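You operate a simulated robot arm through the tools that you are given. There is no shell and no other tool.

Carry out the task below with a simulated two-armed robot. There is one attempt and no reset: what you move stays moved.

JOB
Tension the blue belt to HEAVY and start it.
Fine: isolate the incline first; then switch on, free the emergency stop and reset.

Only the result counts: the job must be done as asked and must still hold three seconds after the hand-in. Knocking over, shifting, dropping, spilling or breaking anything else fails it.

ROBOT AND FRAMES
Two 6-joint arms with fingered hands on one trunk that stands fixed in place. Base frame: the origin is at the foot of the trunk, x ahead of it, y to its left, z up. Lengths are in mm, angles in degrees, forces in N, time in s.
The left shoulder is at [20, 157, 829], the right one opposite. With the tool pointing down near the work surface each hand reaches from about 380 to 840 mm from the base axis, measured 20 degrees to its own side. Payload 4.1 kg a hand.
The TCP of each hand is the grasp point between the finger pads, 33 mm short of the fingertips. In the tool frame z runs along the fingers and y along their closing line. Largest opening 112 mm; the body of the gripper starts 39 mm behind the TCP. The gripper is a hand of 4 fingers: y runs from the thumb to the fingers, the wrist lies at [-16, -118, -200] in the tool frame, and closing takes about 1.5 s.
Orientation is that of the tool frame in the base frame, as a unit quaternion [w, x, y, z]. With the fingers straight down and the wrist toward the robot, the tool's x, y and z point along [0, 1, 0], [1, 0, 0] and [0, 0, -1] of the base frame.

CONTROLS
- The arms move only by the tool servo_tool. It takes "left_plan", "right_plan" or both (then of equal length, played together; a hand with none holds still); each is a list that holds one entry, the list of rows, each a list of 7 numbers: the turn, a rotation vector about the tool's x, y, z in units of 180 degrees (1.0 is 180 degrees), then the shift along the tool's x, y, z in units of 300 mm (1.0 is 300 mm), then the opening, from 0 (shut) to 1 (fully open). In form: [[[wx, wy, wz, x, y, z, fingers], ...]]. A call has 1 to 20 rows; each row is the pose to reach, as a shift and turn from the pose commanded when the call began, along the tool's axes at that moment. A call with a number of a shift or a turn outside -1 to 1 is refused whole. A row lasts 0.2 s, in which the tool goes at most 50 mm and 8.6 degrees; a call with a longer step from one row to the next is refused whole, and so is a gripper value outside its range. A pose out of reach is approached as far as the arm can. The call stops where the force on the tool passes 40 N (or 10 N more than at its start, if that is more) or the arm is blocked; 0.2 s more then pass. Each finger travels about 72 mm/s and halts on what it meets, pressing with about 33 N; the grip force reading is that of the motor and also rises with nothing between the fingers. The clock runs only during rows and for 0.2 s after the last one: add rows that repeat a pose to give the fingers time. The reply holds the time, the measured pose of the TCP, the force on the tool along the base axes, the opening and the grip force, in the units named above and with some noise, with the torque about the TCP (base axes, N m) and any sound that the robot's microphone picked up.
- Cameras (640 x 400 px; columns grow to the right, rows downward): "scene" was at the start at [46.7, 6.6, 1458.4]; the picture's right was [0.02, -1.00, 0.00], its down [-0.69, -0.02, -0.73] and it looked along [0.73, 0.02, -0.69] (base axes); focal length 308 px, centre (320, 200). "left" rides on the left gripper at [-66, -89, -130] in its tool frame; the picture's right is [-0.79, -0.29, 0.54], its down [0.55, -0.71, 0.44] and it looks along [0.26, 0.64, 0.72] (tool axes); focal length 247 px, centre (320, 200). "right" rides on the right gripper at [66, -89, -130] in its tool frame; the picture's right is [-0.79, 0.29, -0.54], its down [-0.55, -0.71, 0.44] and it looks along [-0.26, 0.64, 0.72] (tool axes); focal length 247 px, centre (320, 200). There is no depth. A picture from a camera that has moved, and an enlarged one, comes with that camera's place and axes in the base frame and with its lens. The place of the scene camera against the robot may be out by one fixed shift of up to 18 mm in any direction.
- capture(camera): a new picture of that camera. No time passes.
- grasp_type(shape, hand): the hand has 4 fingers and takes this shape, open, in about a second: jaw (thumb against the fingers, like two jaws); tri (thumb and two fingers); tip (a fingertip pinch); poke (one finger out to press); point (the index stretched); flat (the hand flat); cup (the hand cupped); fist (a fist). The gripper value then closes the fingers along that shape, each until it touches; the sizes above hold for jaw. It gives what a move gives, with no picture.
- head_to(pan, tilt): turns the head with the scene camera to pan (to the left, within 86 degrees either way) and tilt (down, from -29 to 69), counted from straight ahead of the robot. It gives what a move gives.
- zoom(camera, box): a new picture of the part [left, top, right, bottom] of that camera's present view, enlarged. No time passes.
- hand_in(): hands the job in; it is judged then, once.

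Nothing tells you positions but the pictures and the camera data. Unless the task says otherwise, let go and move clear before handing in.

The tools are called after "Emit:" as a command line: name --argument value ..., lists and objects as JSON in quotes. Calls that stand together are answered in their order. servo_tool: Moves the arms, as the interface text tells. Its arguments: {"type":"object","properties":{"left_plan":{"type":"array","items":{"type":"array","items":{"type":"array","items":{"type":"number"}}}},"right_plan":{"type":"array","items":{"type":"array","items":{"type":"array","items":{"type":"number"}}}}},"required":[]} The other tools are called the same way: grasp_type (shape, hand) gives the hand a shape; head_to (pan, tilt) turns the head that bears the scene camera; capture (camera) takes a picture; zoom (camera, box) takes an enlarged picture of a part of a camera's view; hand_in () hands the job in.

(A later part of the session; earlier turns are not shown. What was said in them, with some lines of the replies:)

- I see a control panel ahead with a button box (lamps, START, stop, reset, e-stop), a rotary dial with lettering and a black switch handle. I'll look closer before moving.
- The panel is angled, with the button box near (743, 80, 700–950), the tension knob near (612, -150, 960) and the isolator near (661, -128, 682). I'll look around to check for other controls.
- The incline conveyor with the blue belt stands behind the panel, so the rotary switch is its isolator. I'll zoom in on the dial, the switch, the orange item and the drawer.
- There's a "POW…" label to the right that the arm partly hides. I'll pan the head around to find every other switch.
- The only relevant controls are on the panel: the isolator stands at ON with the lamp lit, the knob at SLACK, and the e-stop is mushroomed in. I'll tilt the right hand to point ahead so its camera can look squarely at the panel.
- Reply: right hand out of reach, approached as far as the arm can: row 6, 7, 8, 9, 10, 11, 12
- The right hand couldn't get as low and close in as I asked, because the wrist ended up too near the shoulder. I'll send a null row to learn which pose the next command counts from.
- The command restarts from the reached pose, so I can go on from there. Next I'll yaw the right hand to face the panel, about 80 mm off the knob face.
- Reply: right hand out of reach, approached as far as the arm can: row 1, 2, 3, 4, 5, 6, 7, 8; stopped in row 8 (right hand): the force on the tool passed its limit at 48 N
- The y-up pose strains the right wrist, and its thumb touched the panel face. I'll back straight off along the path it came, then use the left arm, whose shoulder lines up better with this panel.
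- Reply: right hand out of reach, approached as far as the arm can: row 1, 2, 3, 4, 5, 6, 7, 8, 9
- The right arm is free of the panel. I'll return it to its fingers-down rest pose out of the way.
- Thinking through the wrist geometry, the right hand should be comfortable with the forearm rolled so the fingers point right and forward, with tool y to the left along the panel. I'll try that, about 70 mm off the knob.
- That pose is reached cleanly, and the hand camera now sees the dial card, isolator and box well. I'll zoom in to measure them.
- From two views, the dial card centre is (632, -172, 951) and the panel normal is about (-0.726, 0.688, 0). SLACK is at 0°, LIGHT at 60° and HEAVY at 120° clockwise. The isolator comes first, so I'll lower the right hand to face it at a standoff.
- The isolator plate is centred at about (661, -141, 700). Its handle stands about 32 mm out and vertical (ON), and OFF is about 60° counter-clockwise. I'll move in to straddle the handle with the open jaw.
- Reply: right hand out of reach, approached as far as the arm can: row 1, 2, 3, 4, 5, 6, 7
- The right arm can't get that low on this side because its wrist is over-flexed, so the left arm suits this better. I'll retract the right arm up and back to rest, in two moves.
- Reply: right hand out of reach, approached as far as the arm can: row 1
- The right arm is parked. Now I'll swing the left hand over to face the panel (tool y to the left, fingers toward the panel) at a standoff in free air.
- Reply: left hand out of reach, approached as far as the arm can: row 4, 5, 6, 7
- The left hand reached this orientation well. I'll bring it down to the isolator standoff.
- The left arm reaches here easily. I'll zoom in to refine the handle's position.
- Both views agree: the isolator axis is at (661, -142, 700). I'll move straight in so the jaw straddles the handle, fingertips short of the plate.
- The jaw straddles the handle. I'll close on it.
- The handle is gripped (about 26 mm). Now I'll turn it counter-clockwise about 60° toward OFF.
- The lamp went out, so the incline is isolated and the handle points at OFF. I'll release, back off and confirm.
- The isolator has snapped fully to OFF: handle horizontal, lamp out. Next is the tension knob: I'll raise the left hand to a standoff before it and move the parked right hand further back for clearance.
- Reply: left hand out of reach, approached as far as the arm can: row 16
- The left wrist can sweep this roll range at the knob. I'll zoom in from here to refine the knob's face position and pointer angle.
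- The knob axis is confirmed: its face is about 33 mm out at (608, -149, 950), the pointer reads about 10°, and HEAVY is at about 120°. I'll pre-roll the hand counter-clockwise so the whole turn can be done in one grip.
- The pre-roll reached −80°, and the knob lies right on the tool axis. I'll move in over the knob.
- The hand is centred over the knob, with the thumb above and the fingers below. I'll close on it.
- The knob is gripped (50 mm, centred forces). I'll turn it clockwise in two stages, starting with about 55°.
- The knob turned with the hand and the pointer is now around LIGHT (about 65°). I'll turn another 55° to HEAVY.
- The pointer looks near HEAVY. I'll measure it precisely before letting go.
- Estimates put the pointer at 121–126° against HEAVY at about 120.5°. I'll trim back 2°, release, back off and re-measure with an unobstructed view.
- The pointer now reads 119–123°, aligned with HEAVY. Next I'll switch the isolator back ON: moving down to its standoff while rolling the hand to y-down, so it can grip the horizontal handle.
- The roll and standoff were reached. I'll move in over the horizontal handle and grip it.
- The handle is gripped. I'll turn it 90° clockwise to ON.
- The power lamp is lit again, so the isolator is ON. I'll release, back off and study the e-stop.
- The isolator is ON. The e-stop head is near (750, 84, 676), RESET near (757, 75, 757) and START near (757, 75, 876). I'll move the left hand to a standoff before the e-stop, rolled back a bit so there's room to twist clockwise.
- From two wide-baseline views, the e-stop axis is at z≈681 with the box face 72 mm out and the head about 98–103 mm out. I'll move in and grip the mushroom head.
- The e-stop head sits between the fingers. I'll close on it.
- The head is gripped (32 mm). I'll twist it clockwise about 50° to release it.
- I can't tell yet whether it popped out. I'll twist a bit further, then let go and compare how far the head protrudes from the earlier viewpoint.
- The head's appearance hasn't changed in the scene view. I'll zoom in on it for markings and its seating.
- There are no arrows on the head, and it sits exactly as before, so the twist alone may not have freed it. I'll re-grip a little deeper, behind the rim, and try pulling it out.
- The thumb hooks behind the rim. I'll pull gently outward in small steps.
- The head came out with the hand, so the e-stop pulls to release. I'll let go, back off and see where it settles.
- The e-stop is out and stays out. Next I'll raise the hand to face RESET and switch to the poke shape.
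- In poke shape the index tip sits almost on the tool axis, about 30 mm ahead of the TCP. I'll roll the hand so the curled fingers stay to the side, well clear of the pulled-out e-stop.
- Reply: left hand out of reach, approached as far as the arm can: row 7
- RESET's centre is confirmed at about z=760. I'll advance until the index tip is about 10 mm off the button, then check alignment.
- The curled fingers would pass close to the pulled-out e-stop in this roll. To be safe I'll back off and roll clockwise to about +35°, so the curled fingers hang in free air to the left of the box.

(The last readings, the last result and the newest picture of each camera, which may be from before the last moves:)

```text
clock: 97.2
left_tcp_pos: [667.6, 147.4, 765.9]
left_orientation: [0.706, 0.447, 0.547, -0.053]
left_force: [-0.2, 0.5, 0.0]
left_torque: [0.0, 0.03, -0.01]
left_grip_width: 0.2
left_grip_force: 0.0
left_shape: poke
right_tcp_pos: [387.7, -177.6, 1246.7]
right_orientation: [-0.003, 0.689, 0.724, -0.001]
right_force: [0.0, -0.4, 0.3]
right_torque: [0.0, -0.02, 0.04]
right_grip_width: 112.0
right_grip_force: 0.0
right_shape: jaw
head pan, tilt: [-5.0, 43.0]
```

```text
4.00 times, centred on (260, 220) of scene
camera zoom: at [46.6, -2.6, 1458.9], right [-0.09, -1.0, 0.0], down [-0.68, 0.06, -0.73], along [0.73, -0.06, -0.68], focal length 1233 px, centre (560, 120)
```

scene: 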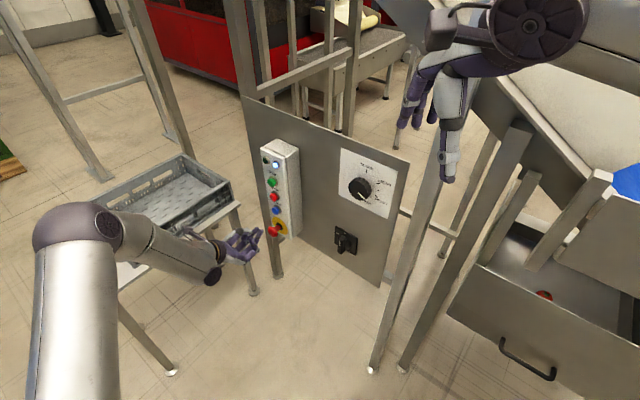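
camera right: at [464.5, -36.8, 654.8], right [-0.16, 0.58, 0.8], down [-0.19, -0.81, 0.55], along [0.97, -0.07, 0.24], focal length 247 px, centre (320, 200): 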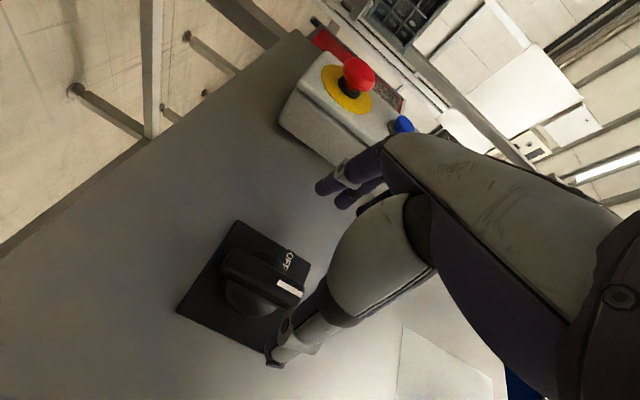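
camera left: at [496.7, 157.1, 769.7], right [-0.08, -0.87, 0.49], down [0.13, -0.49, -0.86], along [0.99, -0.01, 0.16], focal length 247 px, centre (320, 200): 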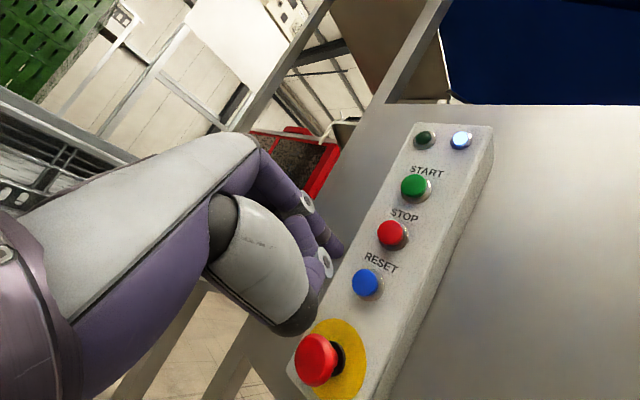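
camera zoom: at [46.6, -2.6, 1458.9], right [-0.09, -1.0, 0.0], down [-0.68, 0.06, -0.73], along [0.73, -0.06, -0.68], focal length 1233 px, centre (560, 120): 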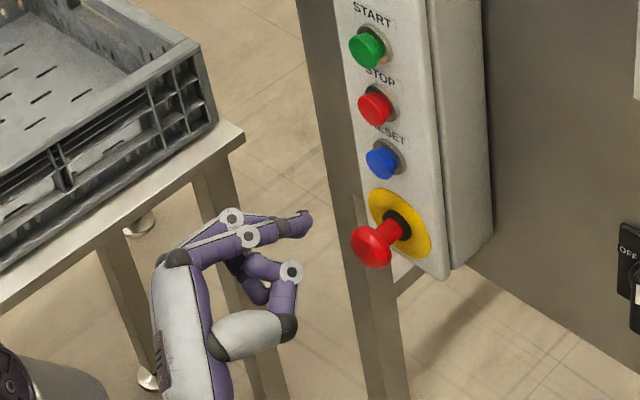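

Emit:
zoom --camera "scene" --box '[240, 205, 300, 260]'

Emit:
zoom --camera "left" --box '[280, 180, 380, 280]'

```text
7.27 times, centred on (270, 232) of scene
camera zoom: at [46.6, -2.6, 1458.9], right [-0.09, -1.0, 0.0], down [-0.68, 0.06, -0.73], along [0.73, -0.06, -0.68], focal length 2242 px, centre (684, -36)
```

zoom: 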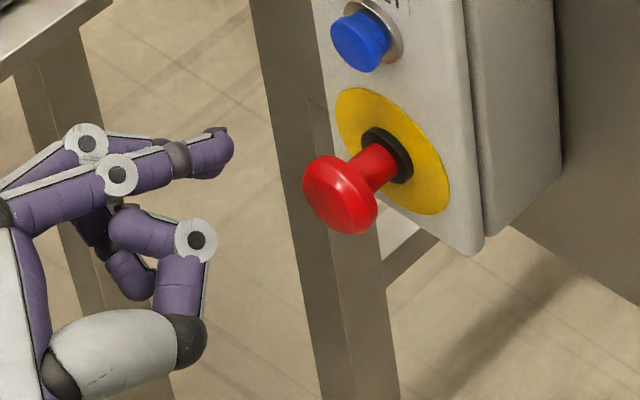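

```text
4.00 times, centred on (330, 230) of left
camera zoom: at [496.7, 157.1, 769.7], right [-0.08, -0.87, 0.49], down [0.13, -0.49, -0.86], along [0.99, -0.01, 0.16], focal length 988 px, centre (280, 80)
```

zoom: 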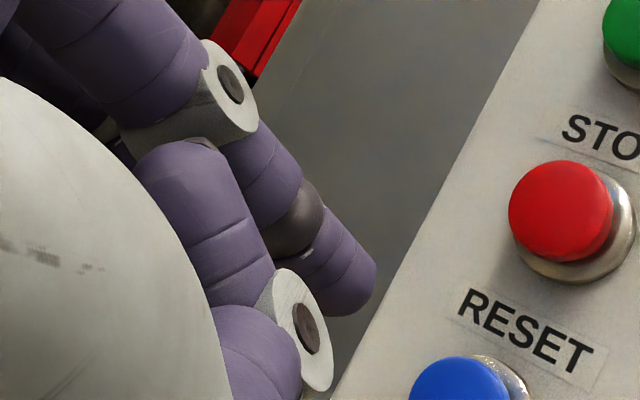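

In poke shape two fingertips look extended side by side, which is ambiguous. I'll try the "point" shape (index stretched) for a cleaner probe.

Emit:
grasp_type --hand "left" --shape "point"

Emit:
capture --camera "left"

Emit:
zoom --camera "scene" --box '[220, 185, 310, 265]'

```text
clock: 98.1
left_tcp_pos: [667.0, 147.0, 765.1]
left_orientation: [0.705, 0.445, 0.549, -0.054]
left_force: [0.0, -0.5, -0.4]
left_torque: [-0.02, 0.01, 0.0]
left_grip_width: 0.0
left_grip_force: 0.1
left_shape: point
right_tcp_pos: [387.8, -178.1, 1246.2]
right_orientation: [-0.003, 0.69, 0.724, -0.002]
right_force: [0.2, 1.1, -0.1]
right_torque: [0.01, -0.01, -0.02]
right_grip_width: 111.8
right_grip_force: 0.1
right_shape: jaw
head pan, tilt: [-5.0, 43.0]
```

```text
taken
camera left: at [496.7, 157.3, 769.9], right [-0.08, -0.87, 0.49], down [0.13, -0.5, -0.86], along [0.99, 0.0, 0.15], focal length 247 px, centre (320, 200)
```

left: 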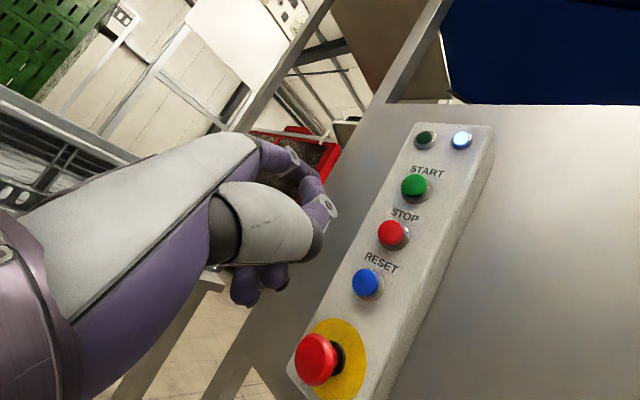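

```text
5.00 times, centred on (265, 225) of scene
camera zoom: at [46.7, -2.5, 1458.9], right [-0.09, -1.0, 0.0], down [-0.68, 0.06, -0.73], along [0.73, -0.06, -0.68], focal length 1541 px, centre (595, 75)
```

zoom: 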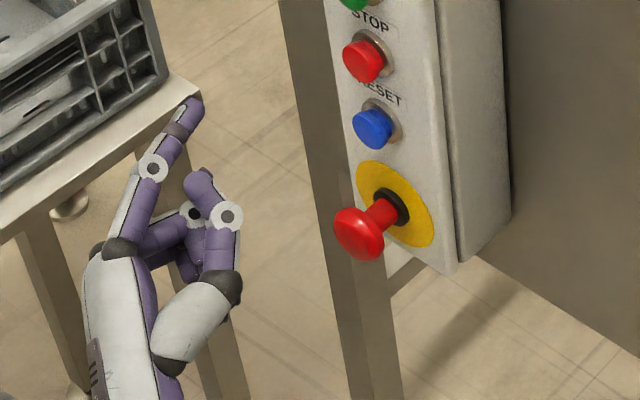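

"Point" stretches the index off the tool axis, which is less handy, so I'll return to poke. There the two tips straddle the tool axis and both land on the button cap. I'll approach RESET to about 10 mm.

Emit:
grasp_type --hand "left" --shape "poke"

Emit:
servo_tool --left_plan '[[[0, 0, 0, 0.012, 0.004, 0.04, 0], [0, 0, 0, 0.025, 0.009, 0.08, 0], [0, 0, 0, 0.025, 0.009, 0.12, 0], [0, 0, 0, 0.025, 0.009, 0.16, 0], [0, 0, 0, 0.025, 0.009, 0.19, 0], [0, 0, 0, 0.025, 0.009, 0.21, 0]]]'

Emit:
capture --camera "left"

Emit:
zoom --camera "left" --box '[260, 160, 400, 300]'

Emit:
zoom --camera "scene" --box '[240, 185, 310, 255]'

```text
clock: 99.0
left_tcp_pos: [666.8, 148.7, 765.6]
left_orientation: [0.705, 0.445, 0.549, -0.055]
left_force: [0.4, -0.2, -0.8]
left_torque: [0.0, 0.0, -0.03]
left_grip_width: 0.1
left_grip_force: 0.0
left_shape: poke
right_tcp_pos: [388.9, -178.0, 1246.2]
right_orientation: [-0.003, 0.69, 0.724, -0.002]
right_force: [-0.2, -1.0, -0.6]
right_torque: [0.01, -0.03, 0.02]
right_grip_width: 111.9
right_grip_force: 0.0
right_shape: jaw
head pan, tilt: [-5.0, 43.0]
```

```text
clock: 100.4
left_tcp_pos: [717.2, 109.4, 760.7]
left_orientation: [0.706, 0.445, 0.549, -0.053]
left_force: [0.8, 0.2, 0.0]
left_torque: [0.02, -0.01, 0.03]
left_grip_width: 0.1
left_grip_force: 0.0
left_shape: poke
right_tcp_pos: [387.8, -179.1, 1246.1]
right_orientation: [-0.003, 0.69, 0.724, -0.001]
right_force: [0.0, 0.0, 0.4]
right_torque: [0.01, 0.02, 0.02]
right_grip_width: 111.7
right_grip_force: 0.1
right_shape: jaw
head pan, tilt: [-5.0, 43.0]
```

```text
taken
camera left: at [546.9, 118.5, 764.6], right [-0.08, -0.87, 0.49], down [0.13, -0.5, -0.86], along [0.99, 0.0, 0.16], focal length 247 px, centre (320, 200)
```

left: 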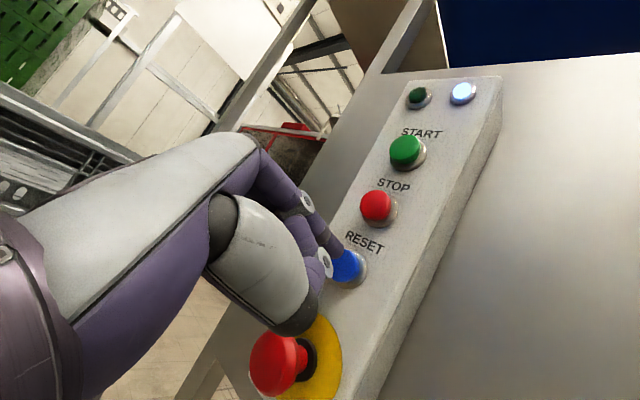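

```text
2.86 times, centred on (330, 230) of left
camera zoom: at [546.9, 118.5, 764.6], right [-0.08, -0.87, 0.49], down [0.13, -0.5, -0.86], along [0.99, 0.0, 0.16], focal length 706 px, centre (291, 114)
```

zoom: 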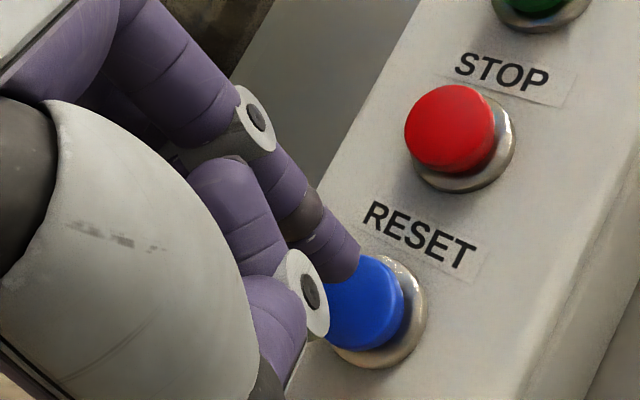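

```text
5.71 times, centred on (275, 220) of scene
camera zoom: at [46.6, -2.5, 1458.9], right [-0.09, -1.0, 0.0], down [-0.68, 0.06, -0.73], along [0.73, -0.06, -0.68], focal length 1762 px, centre (577, 86)
```

zoom: 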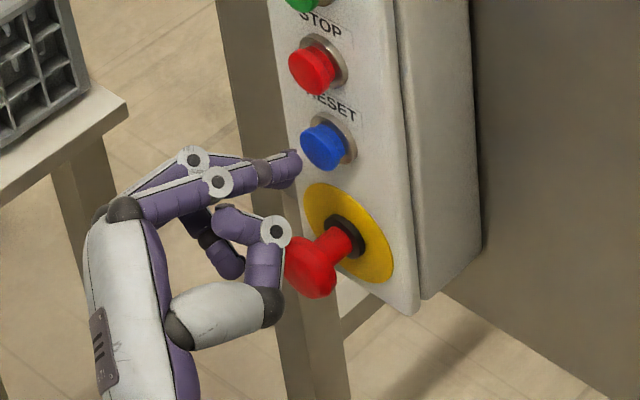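

The tips are about to land on RESET, and the thumb is well clear of the e-stop (about 27 mm further out, 55 mm above). I'll nudge slightly and press forward in small steps.

Emit:
servo_tool --left_plan '[[[0, 0, 0, 0.019, 0.003, 0.02, 0], [0, 0, 0, 0.019, 0.003, 0.04, 0], [0, 0, 0, 0.019, 0.003, 0.05, 0], [0, 0, 0, 0.019, 0.003, 0.058, 0], [0, 0, 0, 0.019, 0.003, 0.066, 0], [0, 0, 0, 0.019, 0.003, 0.072, 0]]]'

Emit:
zoom --camera "left" --box '[260, 160, 400, 300]'

Emit:
zoom --camera "scene" --box '[240, 150, 310, 250]'

```text
clock: 101.8
left_tcp_pos: [735.5, 100.5, 757.0]
left_orientation: [0.705, 0.444, 0.55, -0.052]
left_force: [-16.6, 16.5, 2.3]
left_torque: [0.06, 0.04, 0.12]
left_grip_width: 0.0
left_grip_force: 0.0
left_shape: poke
right_tcp_pos: [387.9, -177.8, 1246.8]
right_orientation: [-0.003, 0.689, 0.724, -0.002]
right_force: [-0.4, -0.8, 0.9]
right_torque: [0.01, 0.01, -0.03]
right_grip_width: 111.5
right_grip_force: 0.0
right_shape: jaw
head pan, tilt: [-5.0, 43.0]
heard: click
```

```text
2.86 times, centred on (330, 230) of left
camera zoom: at [564.6, 108.7, 761.1], right [-0.08, -0.87, 0.49], down [0.13, -0.5, -0.86], along [0.99, 0.0, 0.15], focal length 706 px, centre (291, 114)
```

zoom: 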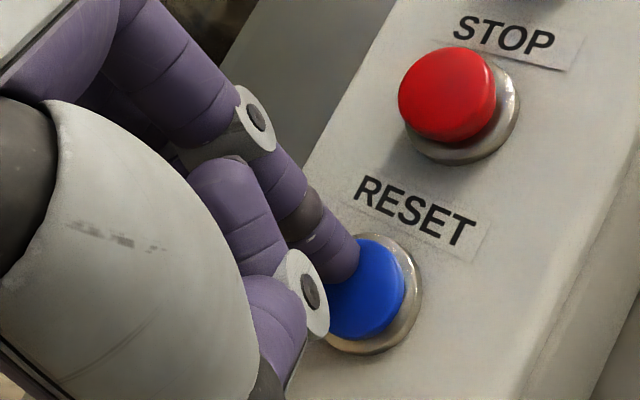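

```text
4.00 times, centred on (275, 200) of scene
camera zoom: at [46.2, -2.0, 1458.9], right [-0.09, -1.0, 0.0], down [-0.68, 0.06, -0.73], along [0.73, -0.06, -0.68], focal length 1233 px, centre (500, 200)
```

zoom: 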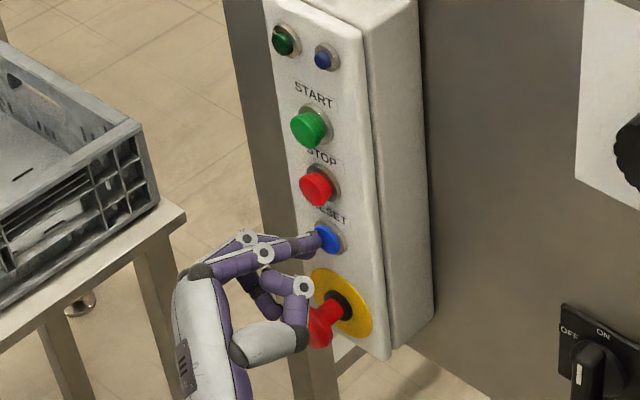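

There was a click and the blue lamp went out, so the reset is accepted. Next I'll back off, rise to START and check alignment.

Emit:
servo_tool --left_plan '[[[0, 0, 0, 0, 0, -0.05, 0], [0, 0, 0, 0, 0, -0.1, 0], [0, 0, 0, 0, 0, -0.15, 0], [0, 0, 0, -0.06, 0.044, -0.17, 0], [0, 0, 0, -0.12, 0.087, -0.17, 0], [0, 0, 0, -0.18, 0.131, -0.17, 0], [0, 0, 0, -0.24, 0.174, -0.17, 0], [0, 0, 0, -0.312, 0.218, -0.17, 0], [0, 0, 0, -0.312, 0.218, -0.13, 0], [0, 0, 0, -0.312, 0.218, -0.09, 0]]]'

Emit:
zoom --camera "left" --box '[260, 160, 420, 320]'

Emit:
zoom --camera "scene" --box '[240, 140, 310, 240]'

```text
clock: 104.0
left_tcp_pos: [717.9, 117.1, 870.9]
left_orientation: [0.705, 0.446, 0.549, -0.053]
left_force: [0.3, 0.3, 0.0]
left_torque: [-0.02, 0.01, -0.02]
left_grip_width: 0.0
left_grip_force: 0.1
left_shape: poke
right_tcp_pos: [388.0, -177.9, 1247.0]
right_orientation: [-0.003, 0.69, 0.724, -0.002]
right_force: [-0.8, -0.4, -0.7]
right_torque: [0.0, 0.03, 0.0]
right_grip_width: 111.9
right_grip_force: 0.0
right_shape: jaw
head pan, tilt: [-5.0, 43.0]
```

```text
2.50 times, centred on (340, 240) of left
camera zoom: at [545.4, 124.9, 875.1], right [-0.08, -0.87, 0.49], down [0.13, -0.49, -0.86], along [0.99, 0.0, 0.15], focal length 617 px, centre (270, 100)
```

zoom: 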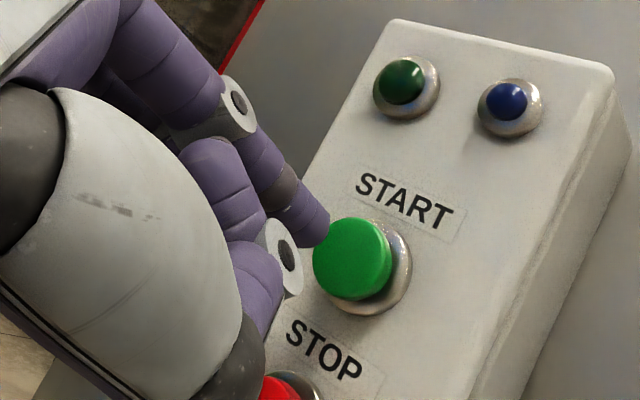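

```text
4.00 times, centred on (275, 190) of scene
camera zoom: at [46.6, -2.4, 1458.9], right [-0.09, -1.0, 0.0], down [-0.68, 0.06, -0.73], along [0.73, -0.06, -0.68], focal length 1233 px, centre (500, 240)
```

zoom: 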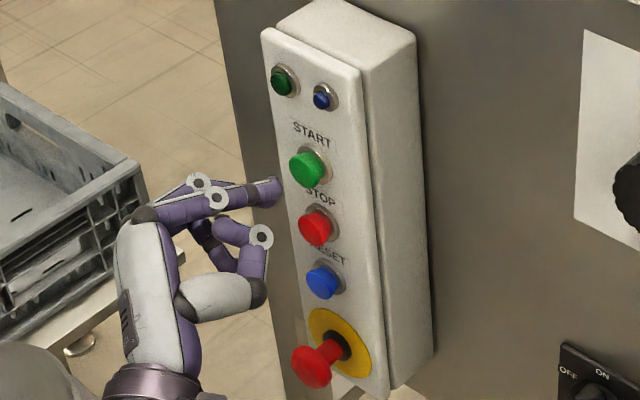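

The tip lines up with the START cap's centre. I'll press it in small steps.

Emit:
servo_tool --left_plan '[[[0, 0, 0, 0, 0, 0.025, 0], [0, 0, 0, 0, 0, 0.05, 0], [0, 0, 0, 0, 0, 0.062, 0], [0, 0, 0, 0, 0, 0.072, 0], [0, 0, 0, 0, 0, 0.08, 0], [0, 0, 0, 0, 0, 0.088, 0]]]'

Emit:
zoom --camera "left" --box '[260, 160, 420, 320]'

Emit:
zoom --camera "scene" --box '[240, 140, 310, 240]'

```text
clock: 105.4
left_tcp_pos: [735.5, 100.4, 873.0]
left_orientation: [0.706, 0.443, 0.55, -0.052]
left_force: [-12.2, 16.3, -0.2]
left_torque: [0.14, 0.07, 0.19]
left_grip_width: 0.0
left_grip_force: 0.1
left_shape: poke
right_tcp_pos: [387.9, -176.2, 1247.1]
right_orientation: [-0.003, 0.689, 0.725, -0.001]
right_force: [0.3, 0.1, 0.2]
right_torque: [0.04, -0.01, 0.02]
right_grip_width: 111.8
right_grip_force: 0.0
right_shape: jaw
head pan, tilt: [-5.0, 43.0]
heard: click
```

```text
2.50 times, centred on (340, 240) of left
camera zoom: at [563.9, 108.9, 876.1], right [-0.08, -0.87, 0.49], down [0.13, -0.5, -0.86], along [0.99, 0.0, 0.15], focal length 617 px, centre (270, 100)
```

zoom: 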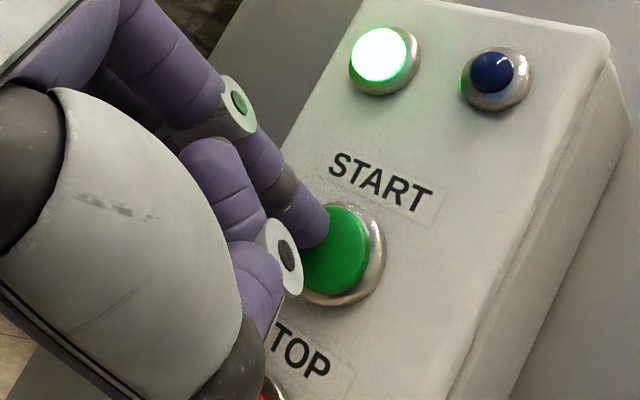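

```text
4.00 times, centred on (275, 190) of scene
camera zoom: at [46.3, -1.9, 1458.9], right [-0.09, -1.0, 0.0], down [-0.68, 0.06, -0.73], along [0.73, -0.06, -0.68], focal length 1233 px, centre (500, 240)
```

zoom: 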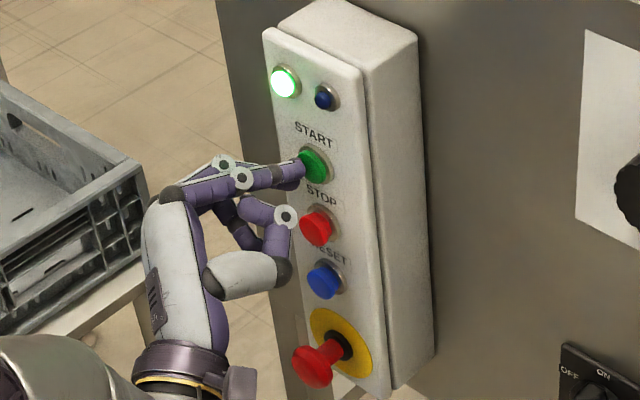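

The green running lamp is lit. I'll back straight off, well clear, then verify the knob, isolator, e-stop and lamps before handing in.

Emit:
servo_tool --left_plan '[[[0, 0, 0, 0, 0, -0.05, 0], [0, 0, 0, 0, 0, -0.1, 0], [0, 0, 0, 0, 0, -0.17, 0], [0, 0, 0, 0, 0, -0.24, 0], [0, 0, 0, -0.04, 0.03, -0.31, 0], [0, 0, 0, -0.08, 0.06, -0.36, 0]]]'

Emit:
capture --camera "scene"

Emit:
zoom --camera "scene" --box '[240, 130, 410, 270]'

Emit:
zoom --camera "scene" --box '[345, 150, 405, 210]'

```text
clock: 106.8
left_tcp_pos: [660.1, 176.0, 901.1]
left_orientation: [0.705, 0.446, 0.548, -0.052]
left_force: [-0.1, -0.1, -0.6]
left_torque: [0.0, 0.0, 0.0]
left_grip_width: 0.1
left_grip_force: 0.1
left_shape: poke
right_tcp_pos: [388.5, -178.8, 1246.7]
right_orientation: [-0.003, 0.69, 0.724, -0.001]
right_force: [0.4, 0.2, -0.3]
right_torque: [0.01, -0.03, 0.02]
right_grip_width: 111.9
right_grip_force: 0.1
right_shape: jaw
head pan, tilt: [-5.0, 43.0]
```

```text
taken
```

scene: 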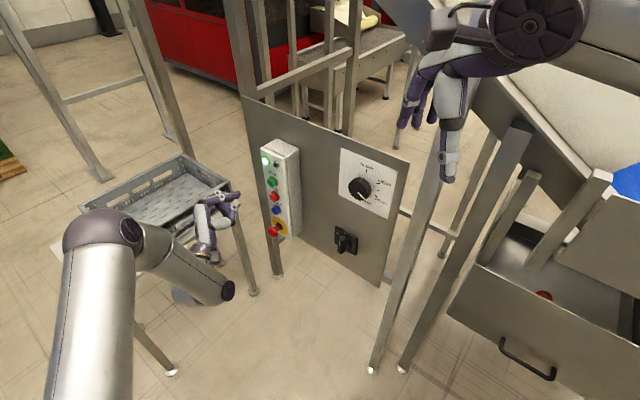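

```text
2.86 times, centred on (325, 200) of scene
camera zoom: at [46.8, -2.6, 1458.8], right [-0.09, -1.0, 0.0], down [-0.68, 0.06, -0.73], along [0.73, -0.06, -0.68], focal length 881 px, centre (306, 200)
```

zoom: 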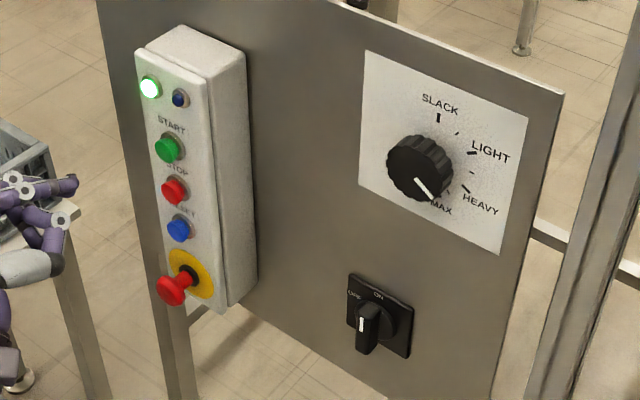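

```text
6.67 times, centred on (375, 180) of scene
camera zoom: at [46.8, -2.6, 1458.8], right [-0.09, -1.0, 0.0], down [-0.68, 0.06, -0.73], along [0.73, -0.06, -0.68], focal length 2055 px, centre (-47, 333)
```

zoom: 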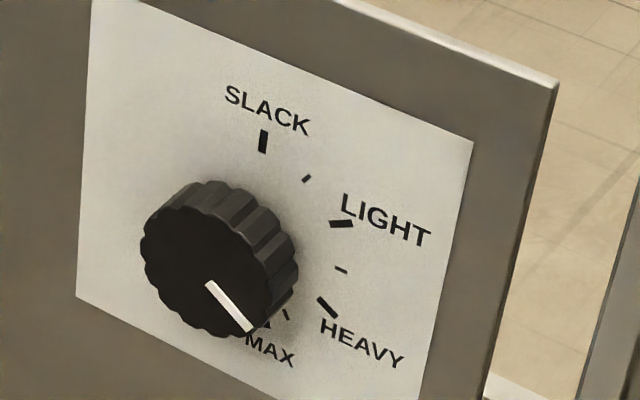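

Everything checks out: isolator ON, e-stop out, green lamp lit, and the knob pointer parallel to the HEAVY tick. Both hands are clear, so I'm handing in.

Emit:
hand_in

```text
The job is handed in.
```

The blue belt is tensioned to HEAVY and the panel shows it running. I've handed the job in, but no pass or fail came back. I judged "running" from the green lamp and did not see the belt itself move.

1. **Isolate:** I turned the incline isolator to OFF and the power lamp went out.
2. **Tension:** I turned the knob from SLACK to HEAVY. In the final picture the pointer lines up with the HEAVY mark.
3. **Switch on:** I turned the isolator back to ON and the lamp relit.
4. **Free the emergency stop:** It came out with a pull and has stayed out; an earlier twist had made no visible difference.
5. **Reset:** Pressing RESET gave a click and the blue lamp went out.
6. **Start:** Pressing START gave a click and the green lamp came on.

While I was finding a workable pose early on, the right hand bumped the panel face and stopped at the force limit (48 N). I saw no damage or movement from it. Both hands were clear of the panel at the hand-in.
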